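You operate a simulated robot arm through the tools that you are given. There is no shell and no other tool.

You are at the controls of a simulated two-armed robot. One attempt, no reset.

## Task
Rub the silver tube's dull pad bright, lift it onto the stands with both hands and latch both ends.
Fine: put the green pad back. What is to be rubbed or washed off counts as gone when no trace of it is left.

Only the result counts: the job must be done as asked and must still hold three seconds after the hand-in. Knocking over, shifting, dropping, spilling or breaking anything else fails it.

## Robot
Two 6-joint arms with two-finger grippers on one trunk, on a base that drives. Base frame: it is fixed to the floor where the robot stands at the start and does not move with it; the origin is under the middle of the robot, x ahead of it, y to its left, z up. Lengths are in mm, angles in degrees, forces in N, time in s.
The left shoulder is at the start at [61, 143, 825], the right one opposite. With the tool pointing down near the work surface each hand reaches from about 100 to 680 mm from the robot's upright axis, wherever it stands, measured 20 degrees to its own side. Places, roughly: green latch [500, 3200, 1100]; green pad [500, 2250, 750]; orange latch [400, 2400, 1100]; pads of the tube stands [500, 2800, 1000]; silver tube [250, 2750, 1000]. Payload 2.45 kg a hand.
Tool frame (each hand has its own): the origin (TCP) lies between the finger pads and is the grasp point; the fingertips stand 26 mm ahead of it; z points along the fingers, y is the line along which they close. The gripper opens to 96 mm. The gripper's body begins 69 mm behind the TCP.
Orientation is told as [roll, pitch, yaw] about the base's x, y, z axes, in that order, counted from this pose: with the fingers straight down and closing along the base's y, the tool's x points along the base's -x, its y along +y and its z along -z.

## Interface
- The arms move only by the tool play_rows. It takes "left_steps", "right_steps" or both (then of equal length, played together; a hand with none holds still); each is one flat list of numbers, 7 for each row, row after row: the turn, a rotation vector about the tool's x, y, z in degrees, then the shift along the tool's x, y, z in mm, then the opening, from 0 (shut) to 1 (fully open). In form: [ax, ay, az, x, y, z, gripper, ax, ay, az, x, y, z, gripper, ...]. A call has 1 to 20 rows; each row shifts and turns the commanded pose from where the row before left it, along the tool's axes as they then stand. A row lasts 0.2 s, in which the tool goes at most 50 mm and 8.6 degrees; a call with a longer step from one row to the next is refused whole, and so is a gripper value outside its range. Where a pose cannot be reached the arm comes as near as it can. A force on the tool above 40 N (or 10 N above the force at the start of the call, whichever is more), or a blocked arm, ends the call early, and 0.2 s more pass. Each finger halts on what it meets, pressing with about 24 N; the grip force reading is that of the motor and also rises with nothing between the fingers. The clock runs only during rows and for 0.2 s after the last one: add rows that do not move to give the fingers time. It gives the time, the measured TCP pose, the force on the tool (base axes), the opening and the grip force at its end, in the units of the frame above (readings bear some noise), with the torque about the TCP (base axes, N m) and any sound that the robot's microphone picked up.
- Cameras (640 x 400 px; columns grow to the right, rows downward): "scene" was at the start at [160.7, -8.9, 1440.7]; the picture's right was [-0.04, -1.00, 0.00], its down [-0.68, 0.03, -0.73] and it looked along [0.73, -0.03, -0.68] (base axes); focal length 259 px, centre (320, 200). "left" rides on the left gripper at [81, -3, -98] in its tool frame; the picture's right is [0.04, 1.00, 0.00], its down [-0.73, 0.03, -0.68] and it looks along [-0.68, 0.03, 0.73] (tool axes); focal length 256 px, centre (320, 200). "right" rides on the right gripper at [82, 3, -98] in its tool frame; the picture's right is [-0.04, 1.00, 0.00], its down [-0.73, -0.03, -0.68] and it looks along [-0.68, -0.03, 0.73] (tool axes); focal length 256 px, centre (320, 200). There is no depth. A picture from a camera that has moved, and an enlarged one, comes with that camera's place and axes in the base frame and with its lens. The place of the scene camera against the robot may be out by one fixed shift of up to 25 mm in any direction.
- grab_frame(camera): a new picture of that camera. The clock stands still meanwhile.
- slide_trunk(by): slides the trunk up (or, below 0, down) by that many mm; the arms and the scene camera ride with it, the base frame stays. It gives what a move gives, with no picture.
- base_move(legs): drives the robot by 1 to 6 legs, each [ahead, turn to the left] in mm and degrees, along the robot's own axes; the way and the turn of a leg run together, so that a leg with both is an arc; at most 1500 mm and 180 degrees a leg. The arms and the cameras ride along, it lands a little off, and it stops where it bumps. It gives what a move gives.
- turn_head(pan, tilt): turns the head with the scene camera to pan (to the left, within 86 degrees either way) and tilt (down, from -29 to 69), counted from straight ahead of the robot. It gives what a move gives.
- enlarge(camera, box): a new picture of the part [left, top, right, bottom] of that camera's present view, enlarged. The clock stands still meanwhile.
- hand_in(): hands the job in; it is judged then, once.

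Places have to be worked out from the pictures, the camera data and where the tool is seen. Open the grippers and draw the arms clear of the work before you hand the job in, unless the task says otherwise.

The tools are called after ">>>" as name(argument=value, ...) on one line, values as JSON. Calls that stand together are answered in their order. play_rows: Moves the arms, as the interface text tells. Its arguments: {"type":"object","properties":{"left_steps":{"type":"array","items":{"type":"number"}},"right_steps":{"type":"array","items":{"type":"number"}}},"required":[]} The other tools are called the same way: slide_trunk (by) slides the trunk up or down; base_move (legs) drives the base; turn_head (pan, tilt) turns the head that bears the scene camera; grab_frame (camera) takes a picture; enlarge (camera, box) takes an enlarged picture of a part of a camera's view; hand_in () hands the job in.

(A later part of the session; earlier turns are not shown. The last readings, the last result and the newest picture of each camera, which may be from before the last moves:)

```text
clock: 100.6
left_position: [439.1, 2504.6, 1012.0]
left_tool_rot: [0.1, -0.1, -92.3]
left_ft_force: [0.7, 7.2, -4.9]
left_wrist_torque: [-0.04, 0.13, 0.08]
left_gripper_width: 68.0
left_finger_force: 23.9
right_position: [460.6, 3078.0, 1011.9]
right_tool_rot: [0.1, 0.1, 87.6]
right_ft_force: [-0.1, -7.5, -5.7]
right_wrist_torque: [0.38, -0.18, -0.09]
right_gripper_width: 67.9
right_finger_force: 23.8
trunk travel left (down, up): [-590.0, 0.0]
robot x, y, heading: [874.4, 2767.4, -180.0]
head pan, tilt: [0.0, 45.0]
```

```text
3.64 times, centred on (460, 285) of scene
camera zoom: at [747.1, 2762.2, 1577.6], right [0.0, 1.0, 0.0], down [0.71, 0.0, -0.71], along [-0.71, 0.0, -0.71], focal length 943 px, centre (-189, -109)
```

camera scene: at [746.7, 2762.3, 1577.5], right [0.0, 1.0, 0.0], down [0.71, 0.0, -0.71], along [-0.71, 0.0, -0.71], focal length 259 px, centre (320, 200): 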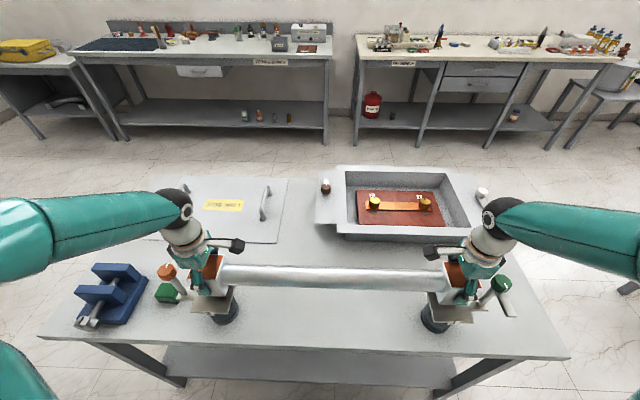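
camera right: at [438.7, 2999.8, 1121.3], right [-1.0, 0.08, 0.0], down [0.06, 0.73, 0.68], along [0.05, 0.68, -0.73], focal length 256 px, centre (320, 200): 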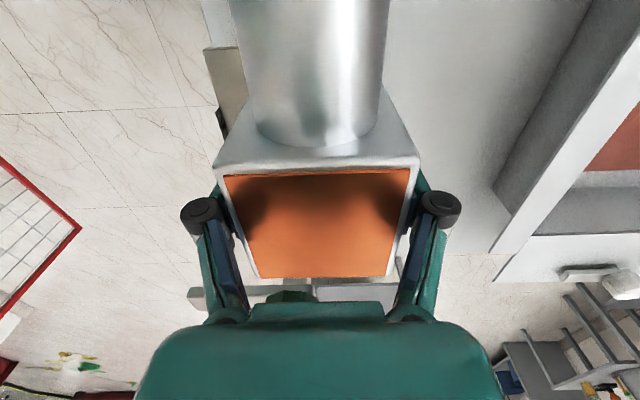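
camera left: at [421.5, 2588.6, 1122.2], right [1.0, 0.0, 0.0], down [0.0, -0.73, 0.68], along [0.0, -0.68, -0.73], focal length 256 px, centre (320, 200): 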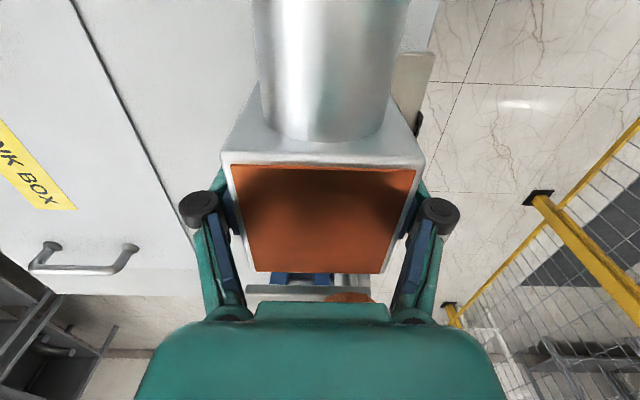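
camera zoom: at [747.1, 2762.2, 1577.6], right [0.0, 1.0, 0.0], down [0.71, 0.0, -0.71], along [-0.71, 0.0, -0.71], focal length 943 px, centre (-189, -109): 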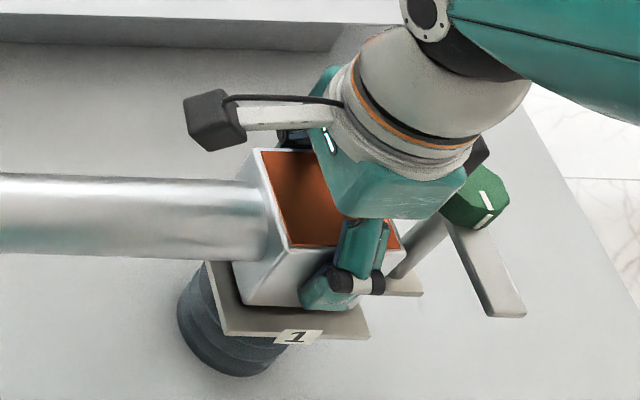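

The blocks hang just over the plates, maybe 3–5 mm short in x. I shift +3.5 mm in x, ease the inward tension, and lower in 1 mm steps.

>>> play_rows(left_steps=[0, 0, 0, 0.64, 3.5, 0, 0, 0, 0, 0, 0, 0, 1, 0, 0, 0, 0, 0, 0, 1, 0, 0, 0, 0, 0, 0, 1, 0, 0, 0, 0, 0, 0, 0, 0], right_steps=[0, 0, 0, 0.36, -3.5, 0, 0, 0, 0, 0, 0, 0, 1, 0, 0, 0, 0, 0, 0, 1, 0, 0, 0, 0, 0, 0, 1, 0, 0, 0, 0, 0, 0, 0, 0])

>>> enlarge(camera="scene", box=[180, 270, 250, 330])

>>> enlarge(camera="scene", box=[430, 270, 500, 330])

```text
clock: 101.8
left_position: [442.9, 2505.4, 1009.5]
left_tool_rot: [0.0, -0.2, -92.3]
left_ft_force: [0.2, -4.9, -2.9]
left_wrist_torque: [0.61, -0.2, -0.23]
left_gripper_width: 68.1
left_finger_force: 23.8
right_position: [465.7, 3079.9, 1009.1]
right_tool_rot: [0.0, -0.2, 87.7]
right_ft_force: [-0.8, 5.3, -6.5]
right_wrist_torque: [0.44, 0.17, 0.11]
right_gripper_width: 68.0
right_finger_force: 23.5
trunk travel left (down, up): [-590.0, 0.0]
robot x, y, heading: [873.1, 2767.3, -179.9]
head pan, tilt: [0.0, 45.0]
```

```text
6.67 times, centred on (215, 300) of scene
camera zoom: at [747.0, 2762.2, 1577.6], right [0.0, 1.0, 0.0], down [0.71, 0.0, -0.71], along [-0.71, 0.0, -0.71], focal length 1728 px, centre (1020, -467)
```

zoom: 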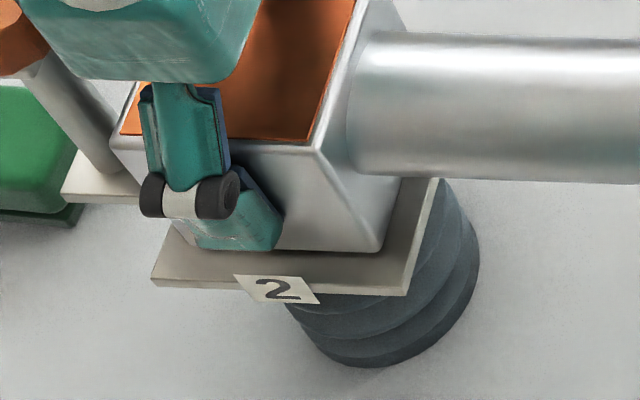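

```text
6.67 times, centred on (465, 300) of scene
camera zoom: at [747.0, 2762.2, 1577.6], right [0.0, 1.0, 0.0], down [0.71, 0.0, -0.71], along [-0.71, 0.0, -0.71], focal length 1728 px, centre (-647, -467)
```

zoom: 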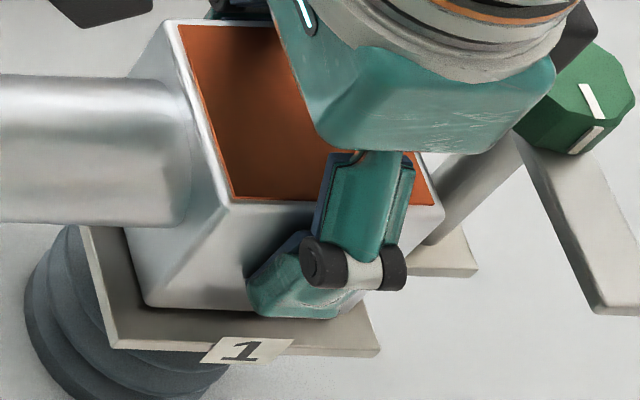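

Both blocks now sit well within their plates. I lower further in small steps until the weight comes off the hands.

>>> play_rows(left_steps=[0, 0, 0, 0, 0, 1, 0, 0, 0, 0, 0, 0, 1, 0, 0, 0, 0, 0, 0, 1, 0, 0, 0, 0, 0, 0, 0, 0], right_steps=[0, 0, 0, 0, 0, 1, 0, 0, 0, 0, 0, 0, 1, 0, 0, 0, 0, 0, 0, 1, 0, 0, 0, 0, 0, 0, 0, 0])

```text
clock: 102.8
left_position: [442.9, 2506.9, 1006.8]
left_tool_rot: [-0.2, -0.1, -92.3]
left_ft_force: [-1.7, -14.7, 9.3]
left_wrist_torque: [-0.31, 0.11, -0.22]
left_gripper_width: 68.2
left_finger_force: 23.8
right_position: [466.5, 3078.1, 1007.6]
right_tool_rot: [0.2, 0.0, 87.6]
right_ft_force: [-0.4, 16.3, -6.0]
right_wrist_torque: [0.14, -0.17, 0.0]
right_gripper_width: 68.0
right_finger_force: 23.7
trunk travel left (down, up): [-590.0, 0.0]
robot x, y, heading: [875.3, 2766.4, -180.0]
head pan, tilt: [0.0, 45.0]
```

The left block has touched down (+9 N); the right still hangs. I lower only the right, easing the sideways squeeze.

>>> play_rows(left_steps=[0, 0, 0, -0.4, 0, 0, 0, 0, 0, 0, 0, 0, 0, 0, 0, 0, 0, 0, 0, 0, 0], right_steps=[0, 0, 0, -0.4, 0, 0.6, 0, 0, 0, 0, 0, 0, 0.5, 0, 0, 0, 0, 0, 0, 0, 0])

```text
clock: 103.6
left_position: [443.1, 2506.9, 1007.0]
left_tool_rot: [-0.3, 0.0, -92.2]
left_ft_force: [-5.7, -1.6, 9.8]
left_wrist_torque: [-0.3, 0.03, 0.01]
left_gripper_width: 67.8
left_finger_force: 23.9
right_position: [464.7, 3078.7, 1006.0]
right_tool_rot: [0.0, 0.2, 87.7]
right_ft_force: [2.3, 6.3, 4.4]
right_wrist_torque: [0.06, -0.43, 0.12]
right_gripper_width: 67.7
right_finger_force: 24.0
trunk travel left (down, up): [-590.0, 0.0]
robot x, y, heading: [872.9, 2767.5, -180.2]
head pan, tilt: [0.0, 45.0]
```

Both ends rest on the plates. I take out the small push, then open both hands slowly.

>>> play_rows(left_steps=[0, 0, 0, 0, 0, -0.4, 0, 0, 0, 0, 0, 0, 0, 0, 0, 0, 0, 0, 0, 0, 0.72, 0, 0, 0, 0, 0, 0, 0.8, 0, 0, 0, 0, 0, 0, 0.95, 0, 0, 0, 0, 0, 0, 0.95], right_steps=[0, 0, 0, 0, 0, -0.2, 0, 0, 0, 0, 0, 0, 0, 0, 0, 0, 0, 0, 0, 0, 0.72, 0, 0, 0, 0, 0, 0, 0.8, 0, 0, 0, 0, 0, 0, 0.95, 0, 0, 0, 0, 0, 0, 0.95])

>>> grab_frame(camera="scene")

>>> grab_frame(camera="left")

>>> grab_frame(camera="right")

```text
clock: 105.0
left_position: [444.2, 2505.6, 1007.2]
left_tool_rot: [-0.1, -0.2, -92.2]
left_ft_force: [-0.3, 0.4, 0.4]
left_wrist_torque: [0.0, 0.03, 0.01]
left_gripper_width: 91.2
left_finger_force: 0.0
right_position: [465.8, 3078.9, 1006.0]
right_tool_rot: [0.1, 0.0, 87.7]
right_ft_force: [0.8, 0.8, 0.0]
right_wrist_torque: [0.0, 0.02, 0.0]
right_gripper_width: 91.5
right_finger_force: 0.1
trunk travel left (down, up): [-590.0, 0.0]
robot x, y, heading: [874.1, 2771.2, -179.9]
head pan, tilt: [0.0, 45.0]
```

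```text
taken
camera scene: at [747.9, 2762.2, 1577.7], right [0.0, 1.0, 0.0], down [0.71, 0.0, -0.71], along [-0.71, 0.0, -0.71], focal length 259 px, centre (320, 200)
```

scene: 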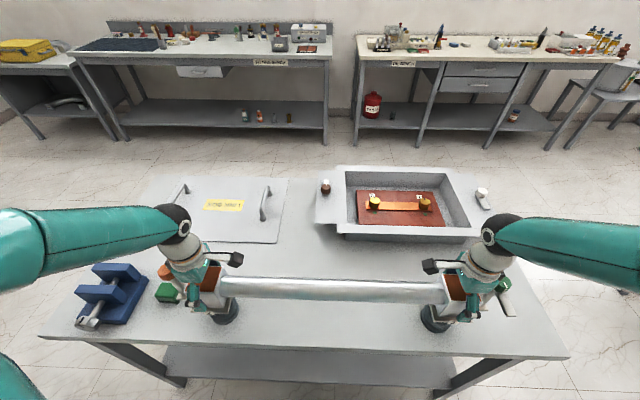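

```text
taken
camera left: at [443.2, 2586.7, 1105.8], right [1.0, 0.0, 0.0], down [0.0, -0.73, 0.68], along [0.0, -0.68, -0.73], focal length 256 px, centre (320, 200)
```

left: 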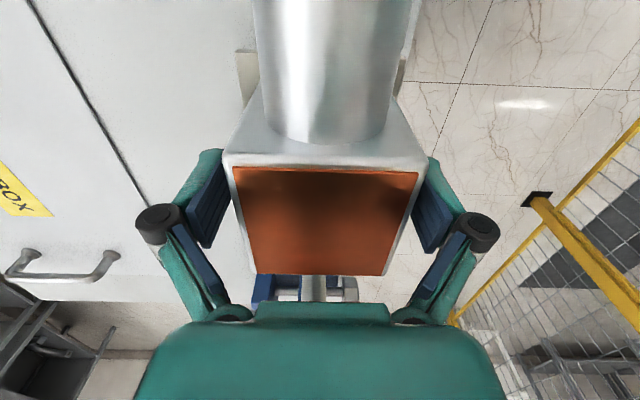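

```text
taken
camera right: at [460.3, 2997.0, 1104.0], right [-1.0, 0.08, 0.0], down [0.06, 0.73, 0.68], along [0.05, 0.68, -0.73], focal length 256 px, centre (320, 200)
```

right: 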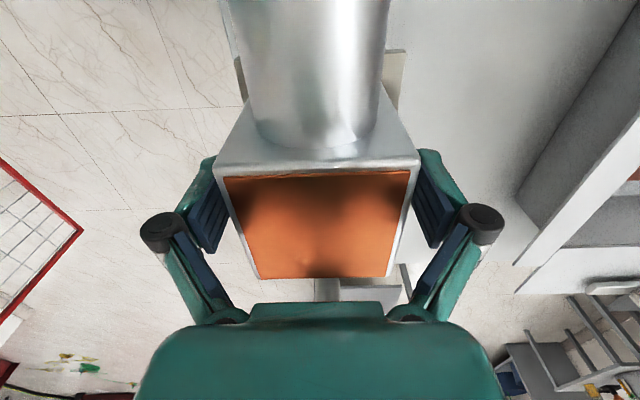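

The tube rests stably on both plates. I raise both hands straight up.

>>> play_rows(left_steps=[0, 0, 0, 0, 0, -10, 0.95, 0, 0, 0, 0, 0, -20, 0.95, 0, 0, 0, 0, 0, -30, 0.95, 0, 0, 0, 0, 0, -40, 0.95, 0, 0, 0, 0, 0, -40, 0.95, 0, 0, 0, 0, 0, -40, 0.95, 0, 0, 0, 0, 0, -20, 0.95, 0, 0, 0, 0, 0, 0, 0.95], right_steps=[0, 0, 0, 0, 0, -10, 0.95, 0, 0, 0, 0, 0, -20, 0.95, 0, 0, 0, 0, 0, -30, 0.95, 0, 0, 0, 0, 0, -40, 0.95, 0, 0, 0, 0, 0, -40, 0.95, 0, 0, 0, 0, 0, -40, 0.95, 0, 0, 0, 0, 0, -20, 0.95, 0, 0, 0, 0, 0, 0, 0.95])

>>> grab_frame(camera="left")

>>> grab_frame(camera="right")

>>> grab_frame(camera="scene")

```text
clock: 106.8
left_position: [443.1, 2504.9, 1208.4]
left_tool_rot: [-0.1, -0.1, -92.2]
left_ft_force: [0.2, -1.0, -0.1]
left_wrist_torque: [-0.01, 0.02, 0.01]
left_gripper_width: 91.0
left_finger_force: 0.1
right_position: [468.0, 3077.2, 1206.0]
right_tool_rot: [0.1, 0.0, 87.7]
right_ft_force: [-0.2, 0.4, 0.6]
right_wrist_torque: [0.0, 0.0, -0.02]
right_gripper_width: 91.3
right_finger_force: 0.0
trunk travel left (down, up): [-590.0, 0.0]
robot x, y, heading: [873.0, 2768.9, -180.0]
head pan, tilt: [0.0, 45.0]
```

```text
taken
camera left: at [442.7, 2585.7, 1307.3], right [1.0, 0.0, 0.0], down [0.0, -0.73, 0.68], along [0.0, -0.68, -0.73], focal length 256 px, centre (320, 200)
```

left: 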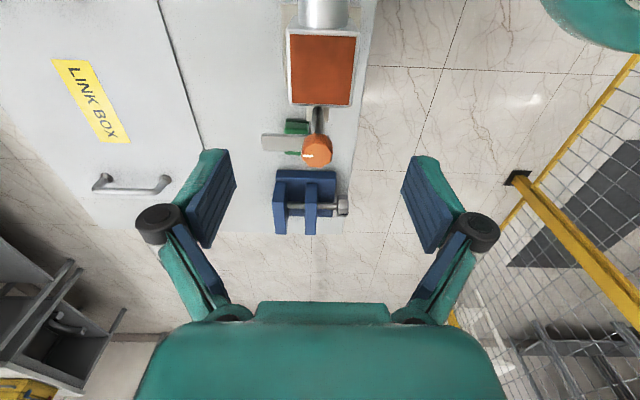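

```text
taken
camera right: at [461.5, 2994.9, 1305.1], right [-1.0, 0.08, 0.0], down [0.06, 0.73, 0.68], along [0.05, 0.68, -0.73], focal length 256 px, centre (320, 200)
```

right: 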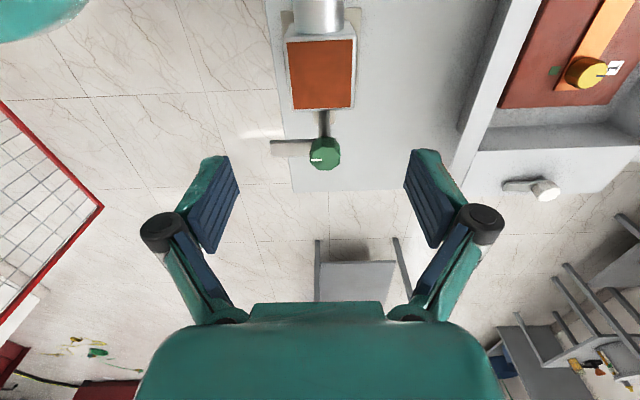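

```text
taken
camera scene: at [748.1, 2762.2, 1577.7], right [0.0, 1.0, 0.0], down [0.71, 0.0, -0.71], along [-0.71, 0.0, -0.71], focal length 259 px, centre (320, 200)
```

scene: 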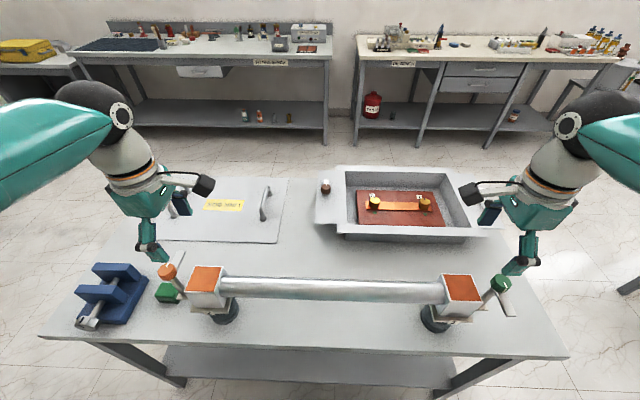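

The tube sits on the stands. I enlarge the latches to see arm heights relative to the blocks.

>>> enlarge(camera="scene", box=[145, 240, 245, 330])

>>> enlarge(camera="scene", box=[420, 240, 530, 330])

>>> enlarge(camera="left", box=[240, 20, 380, 250])

>>> enlarge(camera="right", box=[250, 20, 390, 200])

```text
4.44 times, centred on (195, 285) of scene
camera zoom: at [748.1, 2762.2, 1577.7], right [0.0, 1.0, 0.0], down [0.71, 0.0, -0.71], along [-0.71, 0.0, -0.71], focal length 1152 px, centre (876, -178)
```

zoom: 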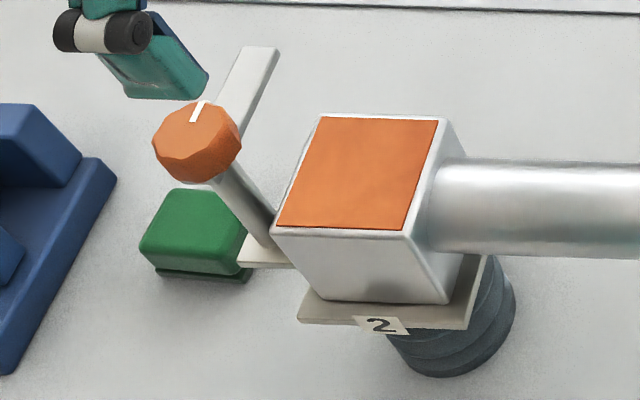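

```text
4.44 times, centred on (475, 285) of scene
camera zoom: at [748.1, 2762.2, 1577.7], right [0.0, 1.0, 0.0], down [0.71, 0.0, -0.71], along [-0.71, 0.0, -0.71], focal length 1152 px, centre (-369, -178)
```

zoom: 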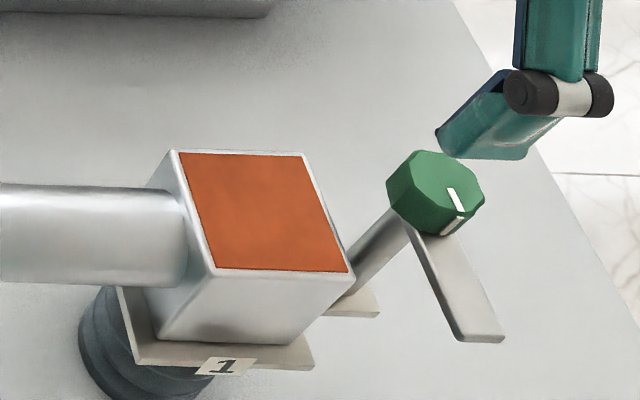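

```text
1.74 times, centred on (310, 135) of left
camera zoom: at [442.7, 2585.7, 1307.3], right [1.0, 0.0, 0.0], down [0.0, -0.73, 0.68], along [0.0, -0.68, -0.73], focal length 445 px, centre (337, 313)
```

zoom: 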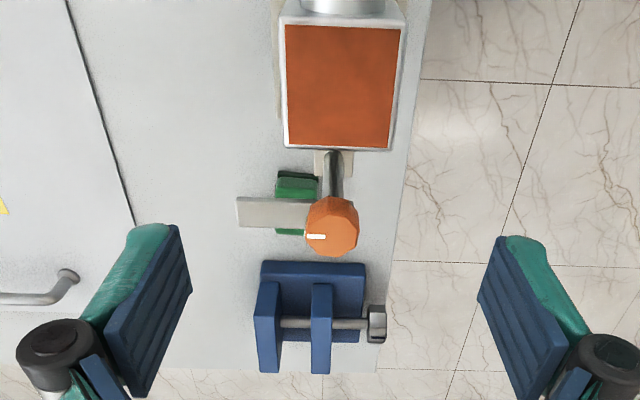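

```text
2.22 times, centred on (320, 110) of right
camera zoom: at [461.5, 2994.9, 1305.1], right [-1.0, 0.08, 0.0], down [0.06, 0.73, 0.68], along [0.05, 0.68, -0.73], focal length 569 px, centre (320, 400)
```

zoom: 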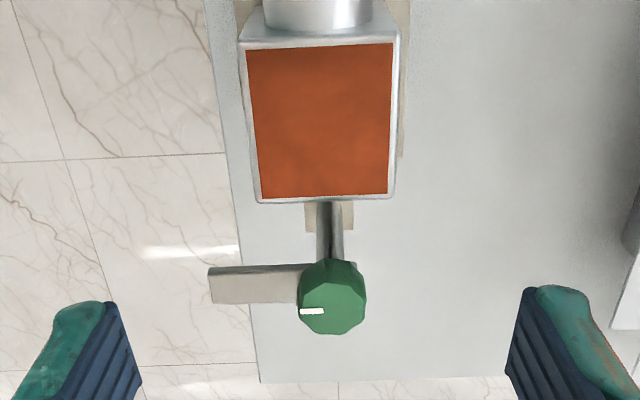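

Knob tops are near z≈1074, arms near z≈1042 (just above block tops ≈1033). Each latch needs a quarter turn clockwise from above. I move the left hand over the orange knob and turn the right hand back to yaw ≈178° over the green knob.

>>> play_rows(left_steps=[0, 0, 0, -35.5, 0, 0, 0.8, 0, 0, 0, -35.6, -0.3, 0, 0.8, 0, 0, 0, 0, 0, 0, 0.8, 0, 0, 0, 0, 0, 0, 0.8, 0, 0, 0, 0, 0, 0, 0.8, 0, 0, 0, 0, 0, 0, 0.8, 0, 0, 0, 0, 0, 0, 0.8, 0, 0, 0, 0, 0, 0, 0.8, 0, 0, 0, 0, 0, 0, 0.8, 0, 0, 0, 0, 0, 0, 0.8, 0, 0, 0, 0, 0, 0, 0.8, 0, 0, 0, 0, 0, 0, 0.8, 0, 0, 0, 0, 0, 0, 0.8, 0, 0, 0, 0, 0, 0, 0.8, 0, 0, 0, 0, 0, 0, 0.8], right_steps=[0, 0, -7.5, 0, 0, 0, 0.8, 0, 0, -7.5, 0, 0, 0, 0.8, 0, 0, -7.5, 0, 0, 0, 0.8, 0, 0, -7.5, 0, 0, 0, 0.8, 0, 0, -7.5, 0, 0, 0, 0.8, 0, 0, -7.5, 0, 0, 0, 0.8, 0, 0, -7.5, 0, 0, 0, 0.8, 0, 0, -7.5, 0, 0, 0, 0.8, 0, 0, -7.5, 0, 0, 0, 0.8, 0, 0, -7.5, 0, 0, 0, 0.8, 0, 0, -7.5, 0, 0, 0, 0.8, 0, 0, -7.5, 0, 0, 0, 0.8, 0, 0, 0, -2.7, -36.9, 0, 0.8, 0, 0, 0, -2.8, -36.9, 0, 0.8, 0, 0, 0, 0, 0, 0, 0.8])

>>> grab_frame(camera="left")

>>> grab_frame(camera="right")

```text
clock: 110.0
left_position: [440.6, 2432.2, 1206.1]
left_tool_rot: [-0.1, 0.0, -92.2]
left_ft_force: [0.4, 0.0, 0.0]
left_wrist_torque: [0.01, -0.02, -0.04]
left_gripper_width: 76.8
left_finger_force: 0.1
right_position: [461.5, 3154.2, 1207.1]
right_tool_rot: [0.0, 0.0, 177.8]
right_ft_force: [0.3, -0.1, 0.2]
right_wrist_torque: [0.06, -0.05, 0.01]
right_gripper_width: 76.8
right_finger_force: 0.1
trunk travel left (down, up): [-590.0, 0.0]
robot x, y, heading: [871.8, 2767.7, -179.8]
head pan, tilt: [0.0, 45.0]
```

```text
taken
camera left: at [439.5, 2513.4, 1305.5], right [1.0, 0.0, 0.0], down [0.0, -0.73, 0.68], along [0.0, -0.68, -0.73], focal length 256 px, centre (320, 200)
```

left: 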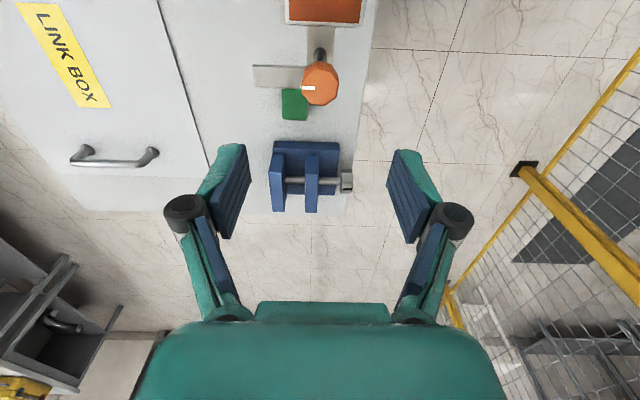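

```text
taken
camera right: at [544.2, 3147.4, 1305.0], right [-0.08, -1.0, 0.0], down [-0.73, 0.06, 0.68], along [-0.68, 0.05, -0.73], focal length 256 px, centre (320, 200)
```

right: 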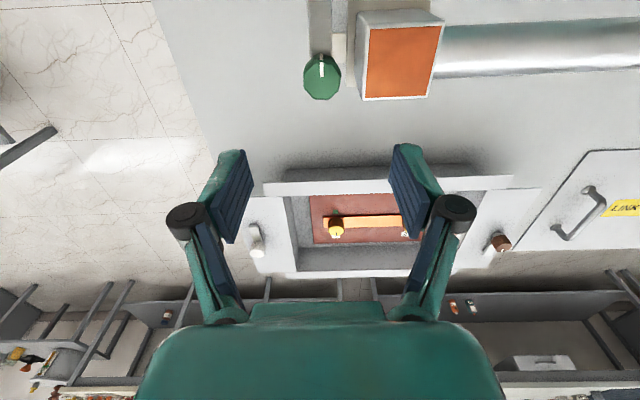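

Both hands hover above the knobs. I enlarge to locate the knob tops.

>>> enlarge(camera="left", box=[240, 40, 360, 130])

>>> enlarge(camera="right", box=[270, 0, 390, 110])

```text
4.44 times, centred on (300, 85) of left
camera zoom: at [439.5, 2513.4, 1305.5], right [1.0, 0.0, 0.0], down [0.0, -0.73, 0.68], along [0.0, -0.68, -0.73], focal length 1138 px, centre (409, 711)
```

zoom: 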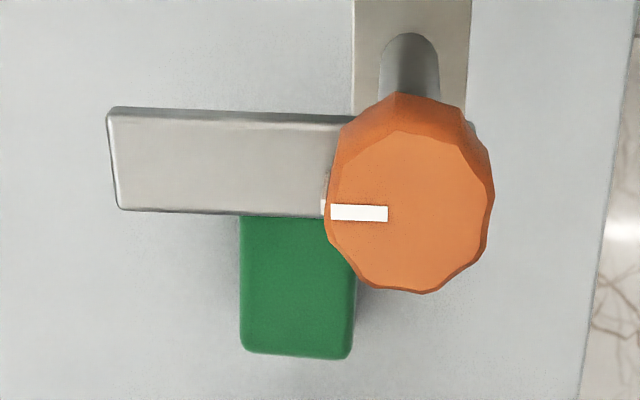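

```text
3.64 times, centred on (330, 55) of right
camera zoom: at [544.2, 3147.4, 1305.0], right [-0.08, -1.0, 0.0], down [-0.73, 0.06, 0.68], along [-0.68, 0.05, -0.73], focal length 931 px, centre (284, 727)
```

zoom: 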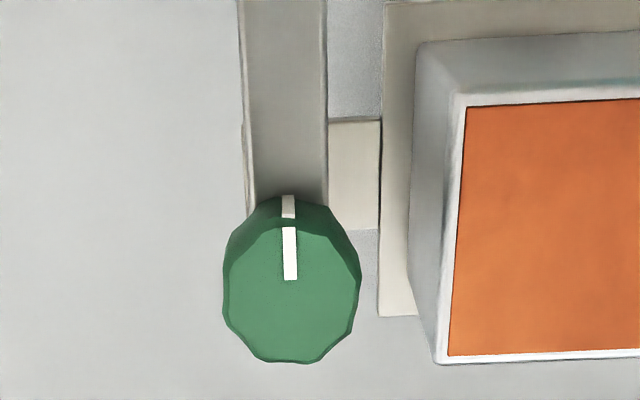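

Knob axes: orange ≈ [439.6, 2430], green ≈ [468, 3151], tops z≈1068, arm tops ≈1040. I correct laterally and descend to just above the knobs.

>>> play_rows(left_steps=[0, 0, 0, -2.2, 0, 0, 0.7, 0, 0, 0, 0, 0, 35, 0.7, 0, 0, 0, 0, 0, 35, 0.7, 0, 0, 0, 0, 0, 26, 0.7, 0, 0, 0, 0, 0, 0, 0.7], right_steps=[0, 0, 0, 5.7, 2.3, 0, 0.7, 0, 0, 0, 0, 0, 35, 0.7, 0, 0, 0, 0, 0, 35, 0.7, 0, 0, 0, 0, 0, 26, 0.7, 0, 0, 0, 0, 0, 0, 0.7])

>>> grab_frame(camera="left")

>>> grab_frame(camera="right")

```text
clock: 111.2
left_position: [439.9, 2433.1, 1107.6]
left_tool_rot: [-0.1, -0.1, -92.3]
left_ft_force: [0.3, -0.5, -0.9]
left_wrist_torque: [-0.03, 0.04, -0.03]
left_gripper_width: 67.2
left_finger_force: 0.0
right_position: [469.9, 3151.8, 1109.0]
right_tool_rot: [0.0, -0.1, 177.7]
right_ft_force: [-0.3, 0.9, 0.1]
right_wrist_torque: [0.01, 0.0, -0.01]
right_gripper_width: 67.6
right_finger_force: 0.1
trunk travel left (down, up): [-590.0, 0.0]
robot x, y, heading: [869.9, 2770.0, -180.1]
head pan, tilt: [0.0, 45.0]
```

```text
taken
camera left: at [439.0, 2513.9, 1207.1], right [1.0, 0.0, 0.0], down [0.0, -0.73, 0.68], along [0.0, -0.68, -0.73], focal length 256 px, centre (320, 200)
```

left: 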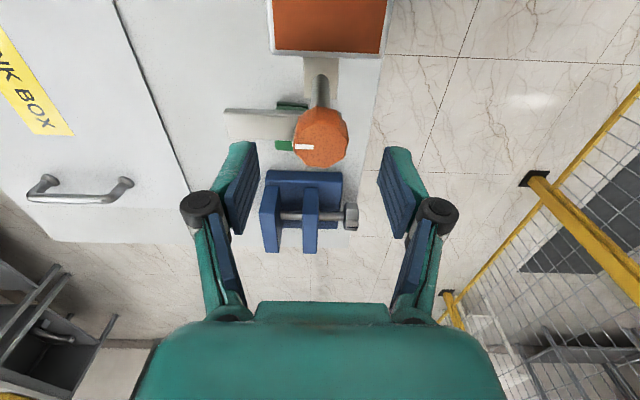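

```text
taken
camera right: at [552.0, 3144.0, 1207.1], right [-0.08, -1.0, 0.0], down [-0.73, 0.06, 0.68], along [-0.68, 0.05, -0.73], focal length 256 px, centre (320, 200)
```

right: 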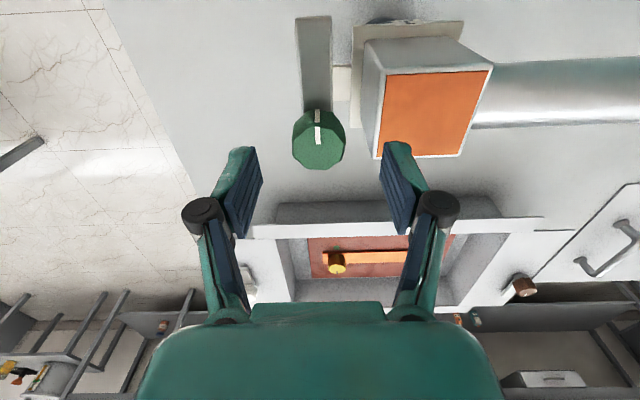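

Alignment target for the knob centres is about pixel (320, 143). I enlarge to measure the remaining offset.

>>> enlarge(camera="left", box=[280, 95, 360, 175])

>>> enlarge(camera="right", box=[280, 95, 360, 175])

```text
5.00 times, centred on (320, 135) of left
camera zoom: at [439.0, 2513.9, 1207.1], right [1.0, 0.0, 0.0], down [0.0, -0.73, 0.68], along [0.0, -0.68, -0.73], focal length 1280 px, centre (320, 525)
```

zoom: 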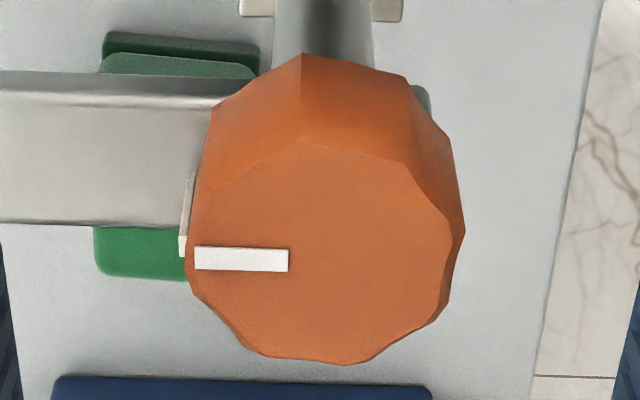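

```text
5.00 times, centred on (320, 135) of right
camera zoom: at [552.0, 3144.0, 1207.1], right [-0.08, -1.0, 0.0], down [-0.73, 0.06, 0.68], along [-0.68, 0.05, -0.73], focal length 1280 px, centre (320, 525)
```

zoom: 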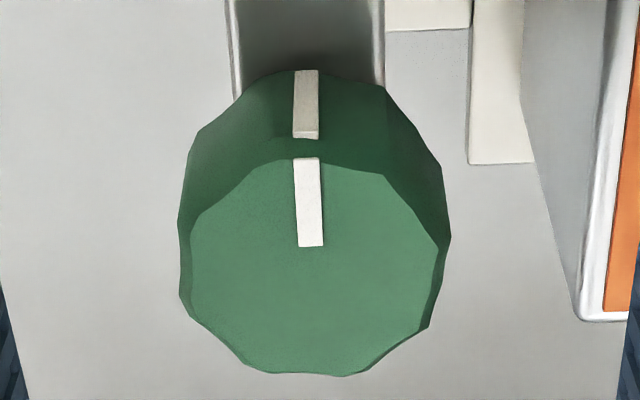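

Offsets are 2–4 mm. I correct both and descend to grip height (TCP z≈1071, tips just above the arms).

>>> play_rows(left_steps=[0, 0, 0, -1.8, 0, 0, 0.7, 0, 0, 0, 0, 0, 15, 0.7, 0, 0, 0, 0, 0, 12, 0.7, 0, 0, 0, 0, 0, 7, 0.7, 0, 0, 0, 0, 0, 3, 0.7, 0, 0, 0, 0, 0, 0, 0.7], right_steps=[0, 0, 0, -3.2, -0.9, 0, 0.7, 0, 0, 0, 0, 0, 15, 0.7, 0, 0, 0, 0, 0, 12, 0.7, 0, 0, 0, 0, 0, 7, 0.7, 0, 0, 0, 0, 0, 4, 0.7, 0, 0, 0, 0, 0, 0, 0.7])

>>> grab_frame(camera="left")

>>> grab_frame(camera="right")

>>> grab_frame(camera="scene")

```text
clock: 112.6
left_position: [441.2, 2431.2, 1073.5]
left_tool_rot: [-0.1, -0.2, -92.2]
left_ft_force: [-0.3, -1.1, 0.0]
left_wrist_torque: [-0.02, 0.0, 0.02]
left_gripper_width: 66.9
left_finger_force: 0.1
right_position: [465.7, 3152.8, 1071.8]
right_tool_rot: [0.0, -0.1, 177.7]
right_ft_force: [-0.4, -0.3, -0.2]
right_wrist_torque: [-0.01, 0.05, -0.04]
right_gripper_width: 67.3
right_finger_force: 0.1
trunk travel left (down, up): [-590.0, 0.0]
robot x, y, heading: [872.8, 2767.6, -179.9]
head pan, tilt: [0.0, 45.0]
```

```text
taken
camera left: at [439.1, 2512.3, 1172.2], right [1.0, 0.0, 0.0], down [0.0, -0.73, 0.68], along [0.0, -0.68, -0.73], focal length 256 px, centre (320, 200)
```

left: 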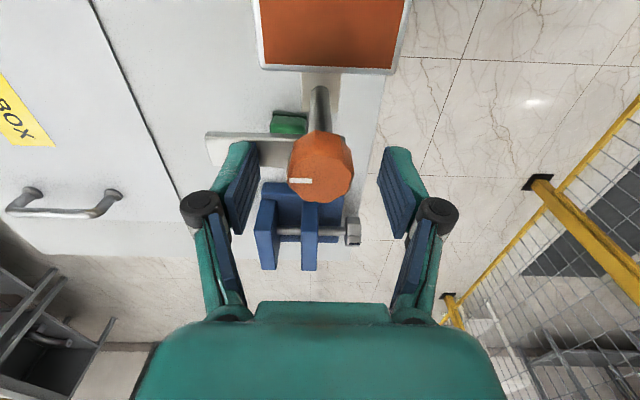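

```text
taken
camera right: at [548.2, 3145.0, 1170.1], right [-0.08, -1.0, 0.0], down [-0.73, 0.06, 0.68], along [-0.68, 0.05, -0.73], focal length 256 px, centre (320, 200)
```

right: 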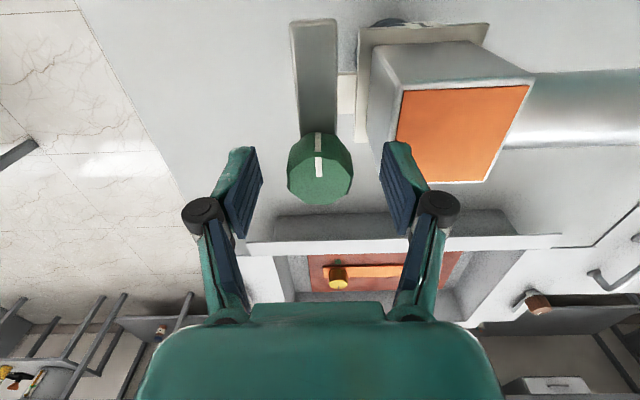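

```text
taken
camera scene: at [748.0, 2762.2, 1577.7], right [0.0, 1.0, 0.0], down [0.71, 0.0, -0.71], along [-0.71, 0.0, -0.71], focal length 259 px, centre (320, 200)
```

scene: 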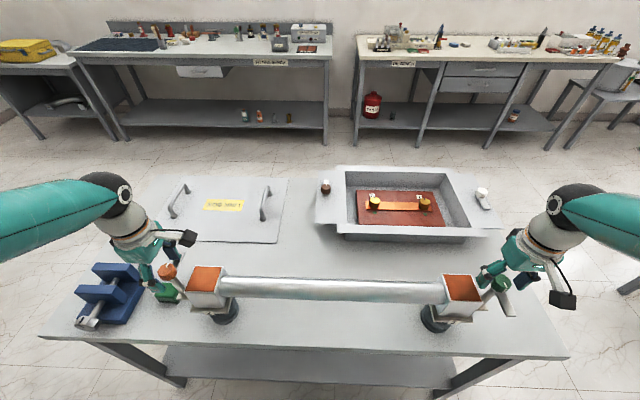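

Knobs are centred between the fingers on both sides with no contact forces. I close both grippers on the knobs.

>>> play_rows(left_steps=[0, 0, 0, 0, 0, 1.5, 0.5, 0, 0, 0, 0, 0, 0, 0, 0, 0, 0, 0, 0, 0, 0, 0, 0, 0, 0, 0, 0, 0], right_steps=[0, 0, 0, 0, 0, 0, 0.5, 0, 0, 0, 0, 0, 0, 0, 0, 0, 0, 0, 0, 0, 0, 0, 0, 0, 0, 0, 0, 0])

```text
clock: 113.6
left_position: [440.7, 2431.6, 1075.0]
left_tool_rot: [-0.3, -0.2, -92.1]
left_ft_force: [2.6, -3.4, 32.5]
left_wrist_torque: [0.45, -0.06, 0.0]
left_gripper_width: 34.2
left_finger_force: 44.7
right_position: [465.6, 3152.6, 1071.6]
right_tool_rot: [0.1, -0.2, 177.8]
right_ft_force: [-7.6, -5.3, -8.7]
right_wrist_torque: [-0.11, 0.18, -0.01]
right_gripper_width: 33.9
right_finger_force: 44.7
trunk travel left (down, up): [-590.0, 0.0]
robot x, y, heading: [870.7, 2773.1, -180.0]
head pan, tilt: [0.0, 45.0]
```

The left fingertip presses on the arm (32 N up). I open the left, rise 3 mm and close again; the right I leave gripped.

>>> play_rows(left_steps=[0, 0, 0, 0, 0, 0, 0.5, 0, 0, 0, 0, 0, -3.5, 0.5, 0, 0, 0, 0, 0, 0, 0.5, 0, 0, 0, 0, 0, 0, 0, 0, 0, 0, 0, 0, 0, 0, 0, 0, 0, 0, 0, 0, 0])

```text
clock: 115.0
left_position: [440.0, 2431.6, 1074.7]
left_tool_rot: [0.1, 0.0, -92.2]
left_ft_force: [0.4, 1.4, -8.6]
left_wrist_torque: [0.09, 0.0, -0.02]
left_gripper_width: 34.0
left_finger_force: 45.2
right_position: [465.4, 3152.3, 1072.7]
right_tool_rot: [0.0, -0.1, 177.7]
right_ft_force: [1.0, 2.2, 0.9]
right_wrist_torque: [0.03, -0.15, -0.01]
right_gripper_width: 34.0
right_finger_force: 44.8
trunk travel left (down, up): [-590.0, 0.0]
robot x, y, heading: [873.4, 2766.8, -180.2]
head pan, tilt: [0.0, 45.0]
```

Both knobs are gripped at 34 mm with small forces. I start turning: 3 rows of 5° clockwise.

>>> play_rows(left_steps=[0, 0, 3, 0, 0, 0, 0, 0, 0, 5, 0, 0, 0, 0, 0, 0, 5, 0, 0, 0, 0, 0, 0, 0, 0, 0, 0, 0], right_steps=[0, 0, 3, 0, 0, 0, 0, 0, 0, 5, 0, 0, 0, 0, 0, 0, 5, 0, 0, 0, 0, 0, 0, 0, 0, 0, 0, 0])

>>> enlarge(camera="scene", box=[120, 230, 250, 330])

>>> enlarge(camera="scene", box=[430, 230, 560, 330])

```text
clock: 116.0
left_position: [440.8, 2432.5, 1075.1]
left_tool_rot: [0.1, 0.0, -105.3]
left_ft_force: [-3.8, 12.7, -25.2]
left_wrist_torque: [-0.28, 0.27, 0.0]
left_gripper_width: 34.0
left_finger_force: 45.0
right_position: [465.5, 3153.0, 1072.3]
right_tool_rot: [0.1, -0.1, 164.6]
right_ft_force: [8.7, 3.5, 14.9]
right_wrist_torque: [0.06, -0.23, -0.01]
right_gripper_width: 34.3
right_finger_force: 44.5
trunk travel left (down, up): [-590.0, 0.0]
robot x, y, heading: [873.2, 2769.5, 180.0]
head pan, tilt: [0.0, 45.0]
```

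```text
4.00 times, centred on (185, 280) of scene
camera zoom: at [747.9, 2762.6, 1577.6], right [0.0, 1.0, 0.0], down [0.71, 0.0, -0.71], along [-0.71, 0.0, -0.71], focal length 1037 px, centre (860, -120)
```

zoom: 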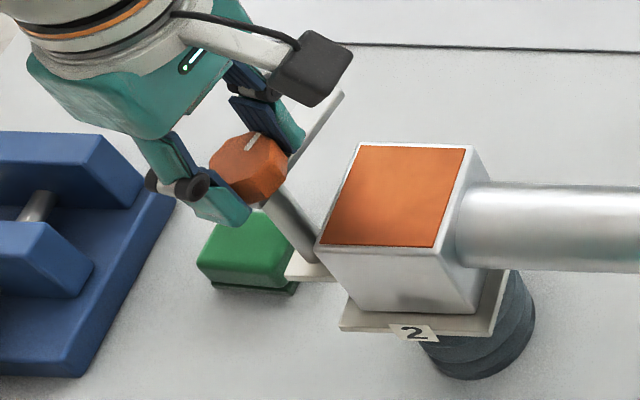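

```text
4.00 times, centred on (495, 280) of scene
camera zoom: at [747.9, 2762.6, 1577.6], right [0.0, 1.0, 0.0], down [0.71, 0.0, -0.71], along [-0.71, 0.0, -0.71], focal length 1037 px, centre (-380, -120)
```

zoom: 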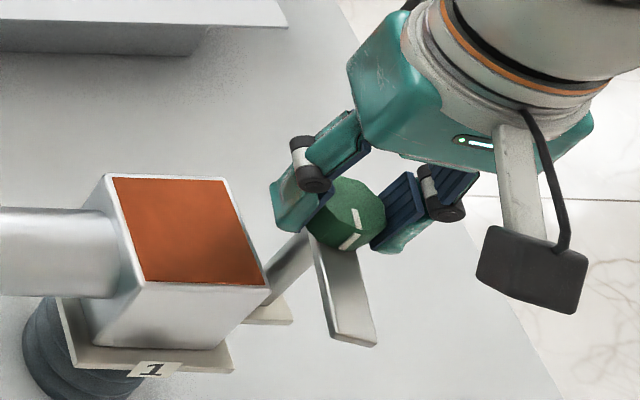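

The arms turn with the knobs in the wanted direction. I correct the small pulls and turn 25° more.

>>> play_rows(left_steps=[0, 0, 0, 0.5, -0.35, 1, 0, 0, 0, 5, 0, 0, 0, 0, 0, 0, 5, 0, 0, 0, 0, 0, 0, 5, 0, 0, 0, 0, 0, 0, 5, 0, 0, 0, 0, 0, 0, 5, 0, 0, 0, 0, 0, 0, 0, 0, 0, 0, 0], right_steps=[0, 0, 0, 0.36, -0.2, -0.6, 0, 0, 0, 5, 0, 0, 0, 0, 0, 0, 5, 0, 0, 0, 0, 0, 0, 5, 0, 0, 0, 0, 0, 0, 5, 0, 0, 0, 0, 0, 0, 5, 0, 0, 0, 0, 0, 0, 0, 0, 0, 0, 0])

```text
clock: 117.6
left_position: [439.5, 2432.5, 1074.8]
left_tool_rot: [-0.1, -0.1, -130.3]
left_ft_force: [-5.8, 10.4, -24.2]
left_wrist_torque: [0.17, 0.36, 0.03]
left_gripper_width: 34.1
left_finger_force: 45.0
right_position: [464.8, 3152.1, 1072.3]
right_tool_rot: [0.0, 0.0, 139.7]
right_ft_force: [9.9, 6.7, 3.3]
right_wrist_torque: [0.8, 0.54, 0.0]
right_gripper_width: 34.1
right_finger_force: 45.1
trunk travel left (down, up): [-590.0, 0.0]
robot x, y, heading: [878.6, 2765.6, 180.1]
head pan, tilt: [0.0, 45.0]
```

Turning goes on smoothly. I correct small side loads again and turn another 25°.

>>> play_rows(left_steps=[0, 0, 0, 0.2, -0.5, 1.2, 0, 0, 0, 5, 0, 0, 0, 0, 0, 0, 5, 0, 0, 0, 0, 0, 0, 5, 0, 0, 0, 0, 0, 0, 5, 0, 0, 0, 0, 0, 0, 5, 0, 0, 0, 0, 0, 0, 0, 0, 0, 0, 0], right_steps=[0, 0, 0, 0.2, -0.5, -0.1, 0, 0, 0, 5, 0, 0, 0, 0, 0, 0, 5, 0, 0, 0, 0, 0, 0, 5, 0, 0, 0, 0, 0, 0, 5, 0, 0, 0, 0, 0, 0, 5, 0, 0, 0, 0, 0, 0, 0, 0, 0, 0, 0])

>>> enlarge(camera="scene", box=[120, 230, 250, 330])

>>> enlarge(camera="scene", box=[430, 230, 560, 330])

```text
clock: 119.2
left_position: [439.8, 2432.7, 1075.7]
left_tool_rot: [0.2, -0.2, -155.4]
left_ft_force: [3.9, 0.5, 7.3]
left_wrist_torque: [-0.12, -0.17, -0.01]
left_gripper_width: 34.3
left_finger_force: 44.5
right_position: [465.4, 3152.1, 1072.1]
right_tool_rot: [0.1, 0.0, 114.7]
right_ft_force: [-2.0, 7.8, -9.4]
right_wrist_torque: [0.08, -0.08, -0.02]
right_gripper_width: 34.3
right_finger_force: 45.2
trunk travel left (down, up): [-590.0, 0.0]
robot x, y, heading: [871.3, 2767.1, -180.2]
head pan, tilt: [0.0, 45.0]
```

```text
4.00 times, centred on (185, 280) of scene
camera zoom: at [748.1, 2764.5, 1577.7], right [0.0, 1.0, 0.0], down [0.71, 0.0, -0.71], along [-0.71, 0.0, -0.71], focal length 1037 px, centre (860, -120)
```

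zoom: 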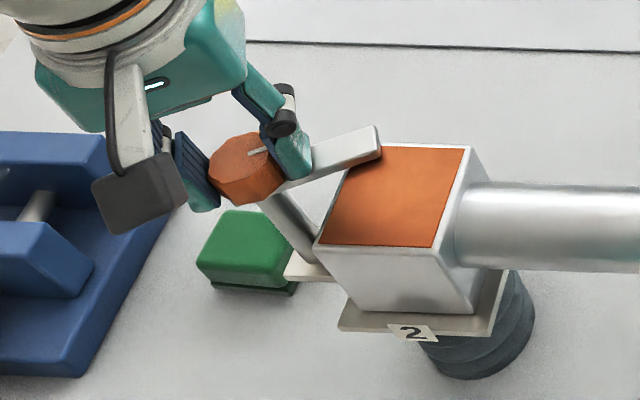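

```text
4.00 times, centred on (495, 280) of scene
camera zoom: at [748.1, 2764.5, 1577.7], right [0.0, 1.0, 0.0], down [0.71, 0.0, -0.71], along [-0.71, 0.0, -0.71], focal length 1037 px, centre (-380, -120)
```

zoom: 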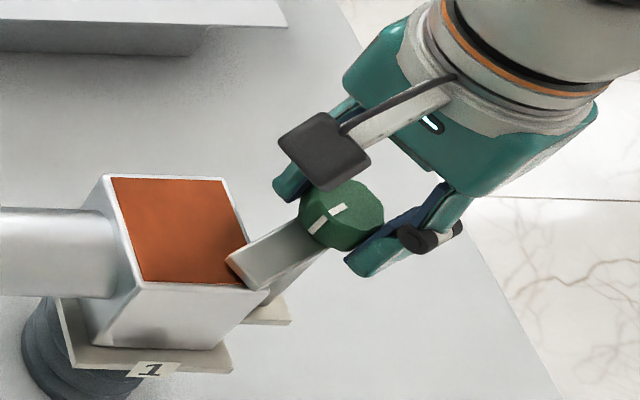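

Both arms are sliding over the block tops without touching. I turn another 25°.

>>> play_rows(left_steps=[0, 0, 0, 0, 0, 0, 0, 0, 0, 5, 0, 0, 0, 0, 0, 0, 5, 0, 0, 0, 0, 0, 0, 5, 0, 0, 0, 0, 0, 0, 5, 0, 0, 0, 0, 0, 0, 5, 0, 0, 0, 0, 0, 0, 0, 0, 0, 0, 0], right_steps=[0, 0, 0, -0.4, 0, 0.4, 0, 0, 0, 5, 0, 0, 0, 0, 0, 0, 5, 0, 0, 0, 0, 0, 0, 5, 0, 0, 0, 0, 0, 0, 5, 0, 0, 0, 0, 0, 0, 5, 0, 0, 0, 0, 0, 0, 0, 0, 0, 0, 0])

>>> enlarge(camera="scene", box=[120, 230, 250, 330])

>>> enlarge(camera="scene", box=[430, 230, 560, 330])

```text
clock: 120.8
left_position: [439.6, 2433.5, 1074.9]
left_tool_rot: [0.2, -0.2, 179.7]
left_ft_force: [8.9, 1.0, 17.7]
left_wrist_torque: [0.2, 0.38, -0.04]
left_gripper_width: 34.1
left_finger_force: 45.6
right_position: [466.4, 3152.5, 1070.9]
right_tool_rot: [0.1, 0.1, 89.7]
right_ft_force: [-10.5, 0.1, -18.3]
right_wrist_torque: [0.21, 0.57, -0.06]
right_gripper_width: 33.9
right_finger_force: 44.4
trunk travel left (down, up): [-590.0, 0.0]
robot x, y, heading: [872.0, 2763.7, -180.0]
head pan, tilt: [0.0, 45.0]
```

```text
4.00 times, centred on (185, 280) of scene
camera zoom: at [747.6, 2764.5, 1577.7], right [0.0, 1.0, 0.0], down [0.71, 0.0, -0.71], along [-0.71, 0.0, -0.71], focal length 1037 px, centre (860, -120)
```

zoom: 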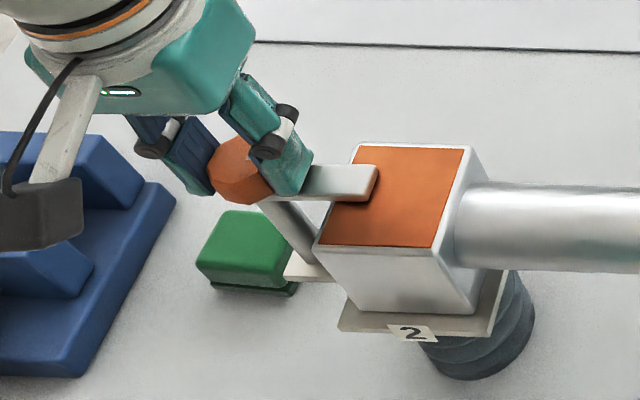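

```text
4.00 times, centred on (495, 280) of scene
camera zoom: at [747.6, 2764.5, 1577.7], right [0.0, 1.0, 0.0], down [0.71, 0.0, -0.71], along [-0.71, 0.0, -0.71], focal length 1037 px, centre (-380, -120)
```

zoom: 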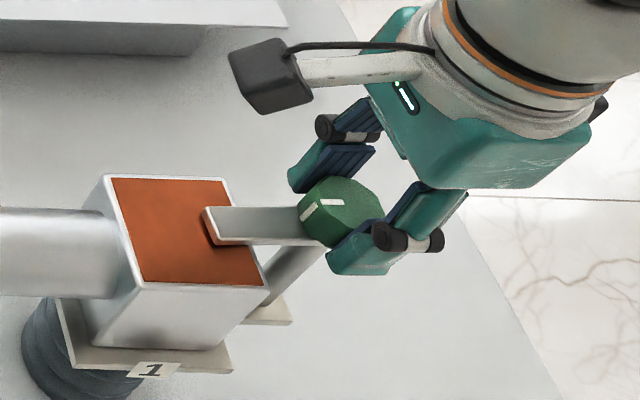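

The arms lie over both blocks at ~88°. I turn the last 2.5° to complete the quarter turn and ease side loads.

>>> play_rows(left_steps=[0, 0, 1.2, 0.3, 0, -0.5, 0, 0, 0, 1.3, 0, 0, 0, 0, 0, 0, 0, 0, 0, 0, 0], right_steps=[0, 0, 1.2, 0, 0.4, 0.6, 0, 0, 0, 1.3, 0, 0, 0, 0, 0, 0, 0, 0, 0, 0, 0])

```text
clock: 121.6
left_position: [439.8, 2432.8, 1074.9]
left_tool_rot: [0.1, -0.3, 177.2]
left_ft_force: [-4.7, 2.2, 12.8]
left_wrist_torque: [-0.08, -0.95, 0.02]
left_gripper_width: 34.3
left_finger_force: 45.5
right_position: [467.2, 3152.0, 1071.0]
right_tool_rot: [0.0, 0.1, 87.3]
right_ft_force: [-0.6, -3.0, -4.1]
right_wrist_torque: [-0.49, 0.01, 0.0]
right_gripper_width: 33.9
right_finger_force: 45.2
trunk travel left (down, up): [-590.0, 0.0]
robot x, y, heading: [873.1, 2767.7, 180.0]
head pan, tilt: [0.0, 45.0]
```

No stop or load felt; both arms point along the tube. I relieve the left, open both hands and rise.

>>> play_rows(left_steps=[0, 0, 0, 0, 0, -0.8, 0, 0, 0, 0, 0, 0, 0, 0.45, 0, 0, 0, 0, 0, 0, 0.6, 0, 0, 0, 0, 0, 0, 0.7, 0, 0, 0, 0, 0, -5, 0.7, 0, 0, 0, 0, 0, -15, 0.7, 0, 0, 0, 0, 0, -30, 0.7, 0, 0, 0, 0, 0, -40, 0.7, 0, 0, 0, 0, 0, -40, 0.7, 0, 0, 0, 0, 0, 0, 0.7], right_steps=[0, 0, 0, 0, 0, 0.2, 0, 0, 0, 0, 0, 0, 0, 0.45, 0, 0, 0, 0, 0, 0, 0.6, 0, 0, 0, 0, 0, 0, 0.7, 0, 0, 0, 0, 0, -5, 0.7, 0, 0, 0, 0, 0, -15, 0.7, 0, 0, 0, 0, 0, -30, 0.7, 0, 0, 0, 0, 0, -40, 0.7, 0, 0, 0, 0, 0, -40, 0.7, 0, 0, 0, 0, 0, 0, 0.7])

>>> grab_frame(camera="scene")

>>> grab_frame(camera="left")

>>> grab_frame(camera="right")

```text
clock: 123.8
left_position: [440.9, 2433.2, 1205.9]
left_tool_rot: [0.1, 0.0, 177.2]
left_ft_force: [-0.9, -0.1, 0.6]
left_wrist_torque: [0.04, -0.03, 0.02]
left_gripper_width: 67.2
left_finger_force: 0.0
right_position: [468.6, 3152.4, 1202.3]
right_tool_rot: [0.1, 0.1, 87.2]
right_ft_force: [0.6, -0.7, -0.7]
right_wrist_torque: [-0.02, 0.01, 0.0]
right_gripper_width: 67.0
right_finger_force: 0.1
trunk travel left (down, up): [-590.0, 0.0]
robot x, y, heading: [869.7, 2770.6, -180.0]
head pan, tilt: [0.0, 45.0]
```

```text
taken
camera scene: at [747.4, 2762.3, 1577.6], right [0.0, 1.0, 0.0], down [0.71, 0.0, -0.71], along [-0.71, 0.0, -0.71], focal length 259 px, centre (320, 200)
```

scene: 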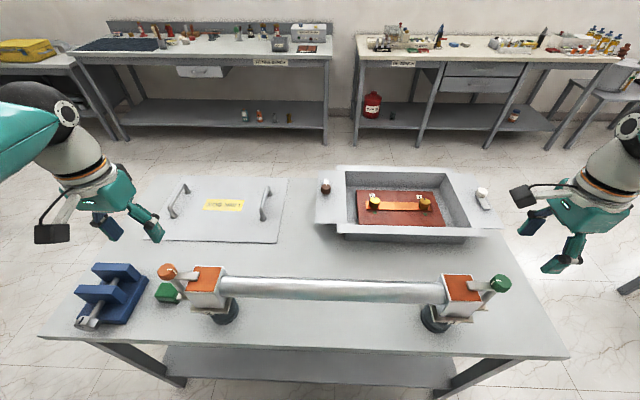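

```text
taken
camera left: at [520.6, 2430.8, 1304.7], right [-0.01, -1.0, 0.0], down [-0.73, 0.01, 0.68], along [-0.68, 0.0, -0.73], focal length 256 px, centre (320, 200)
```

left: 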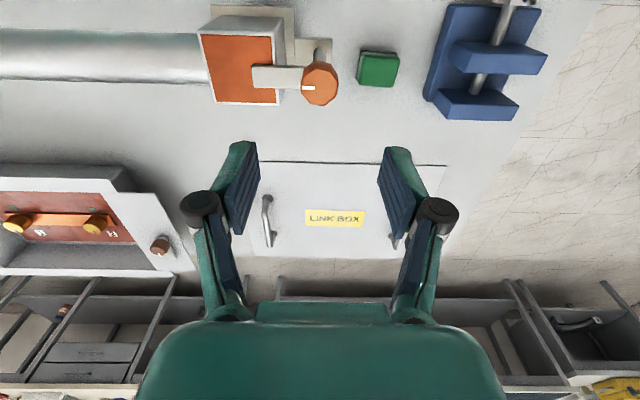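

```text
taken
camera right: at [462.4, 3071.6, 1301.0], right [-1.0, 0.09, 0.0], down [0.07, 0.73, 0.68], along [0.06, 0.68, -0.73], focal length 256 px, centre (320, 200)
```

right: 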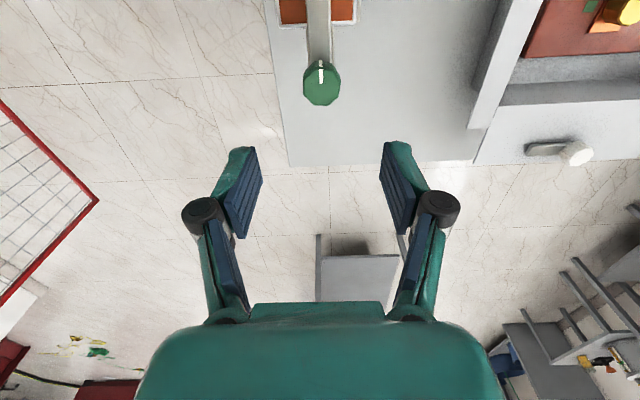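

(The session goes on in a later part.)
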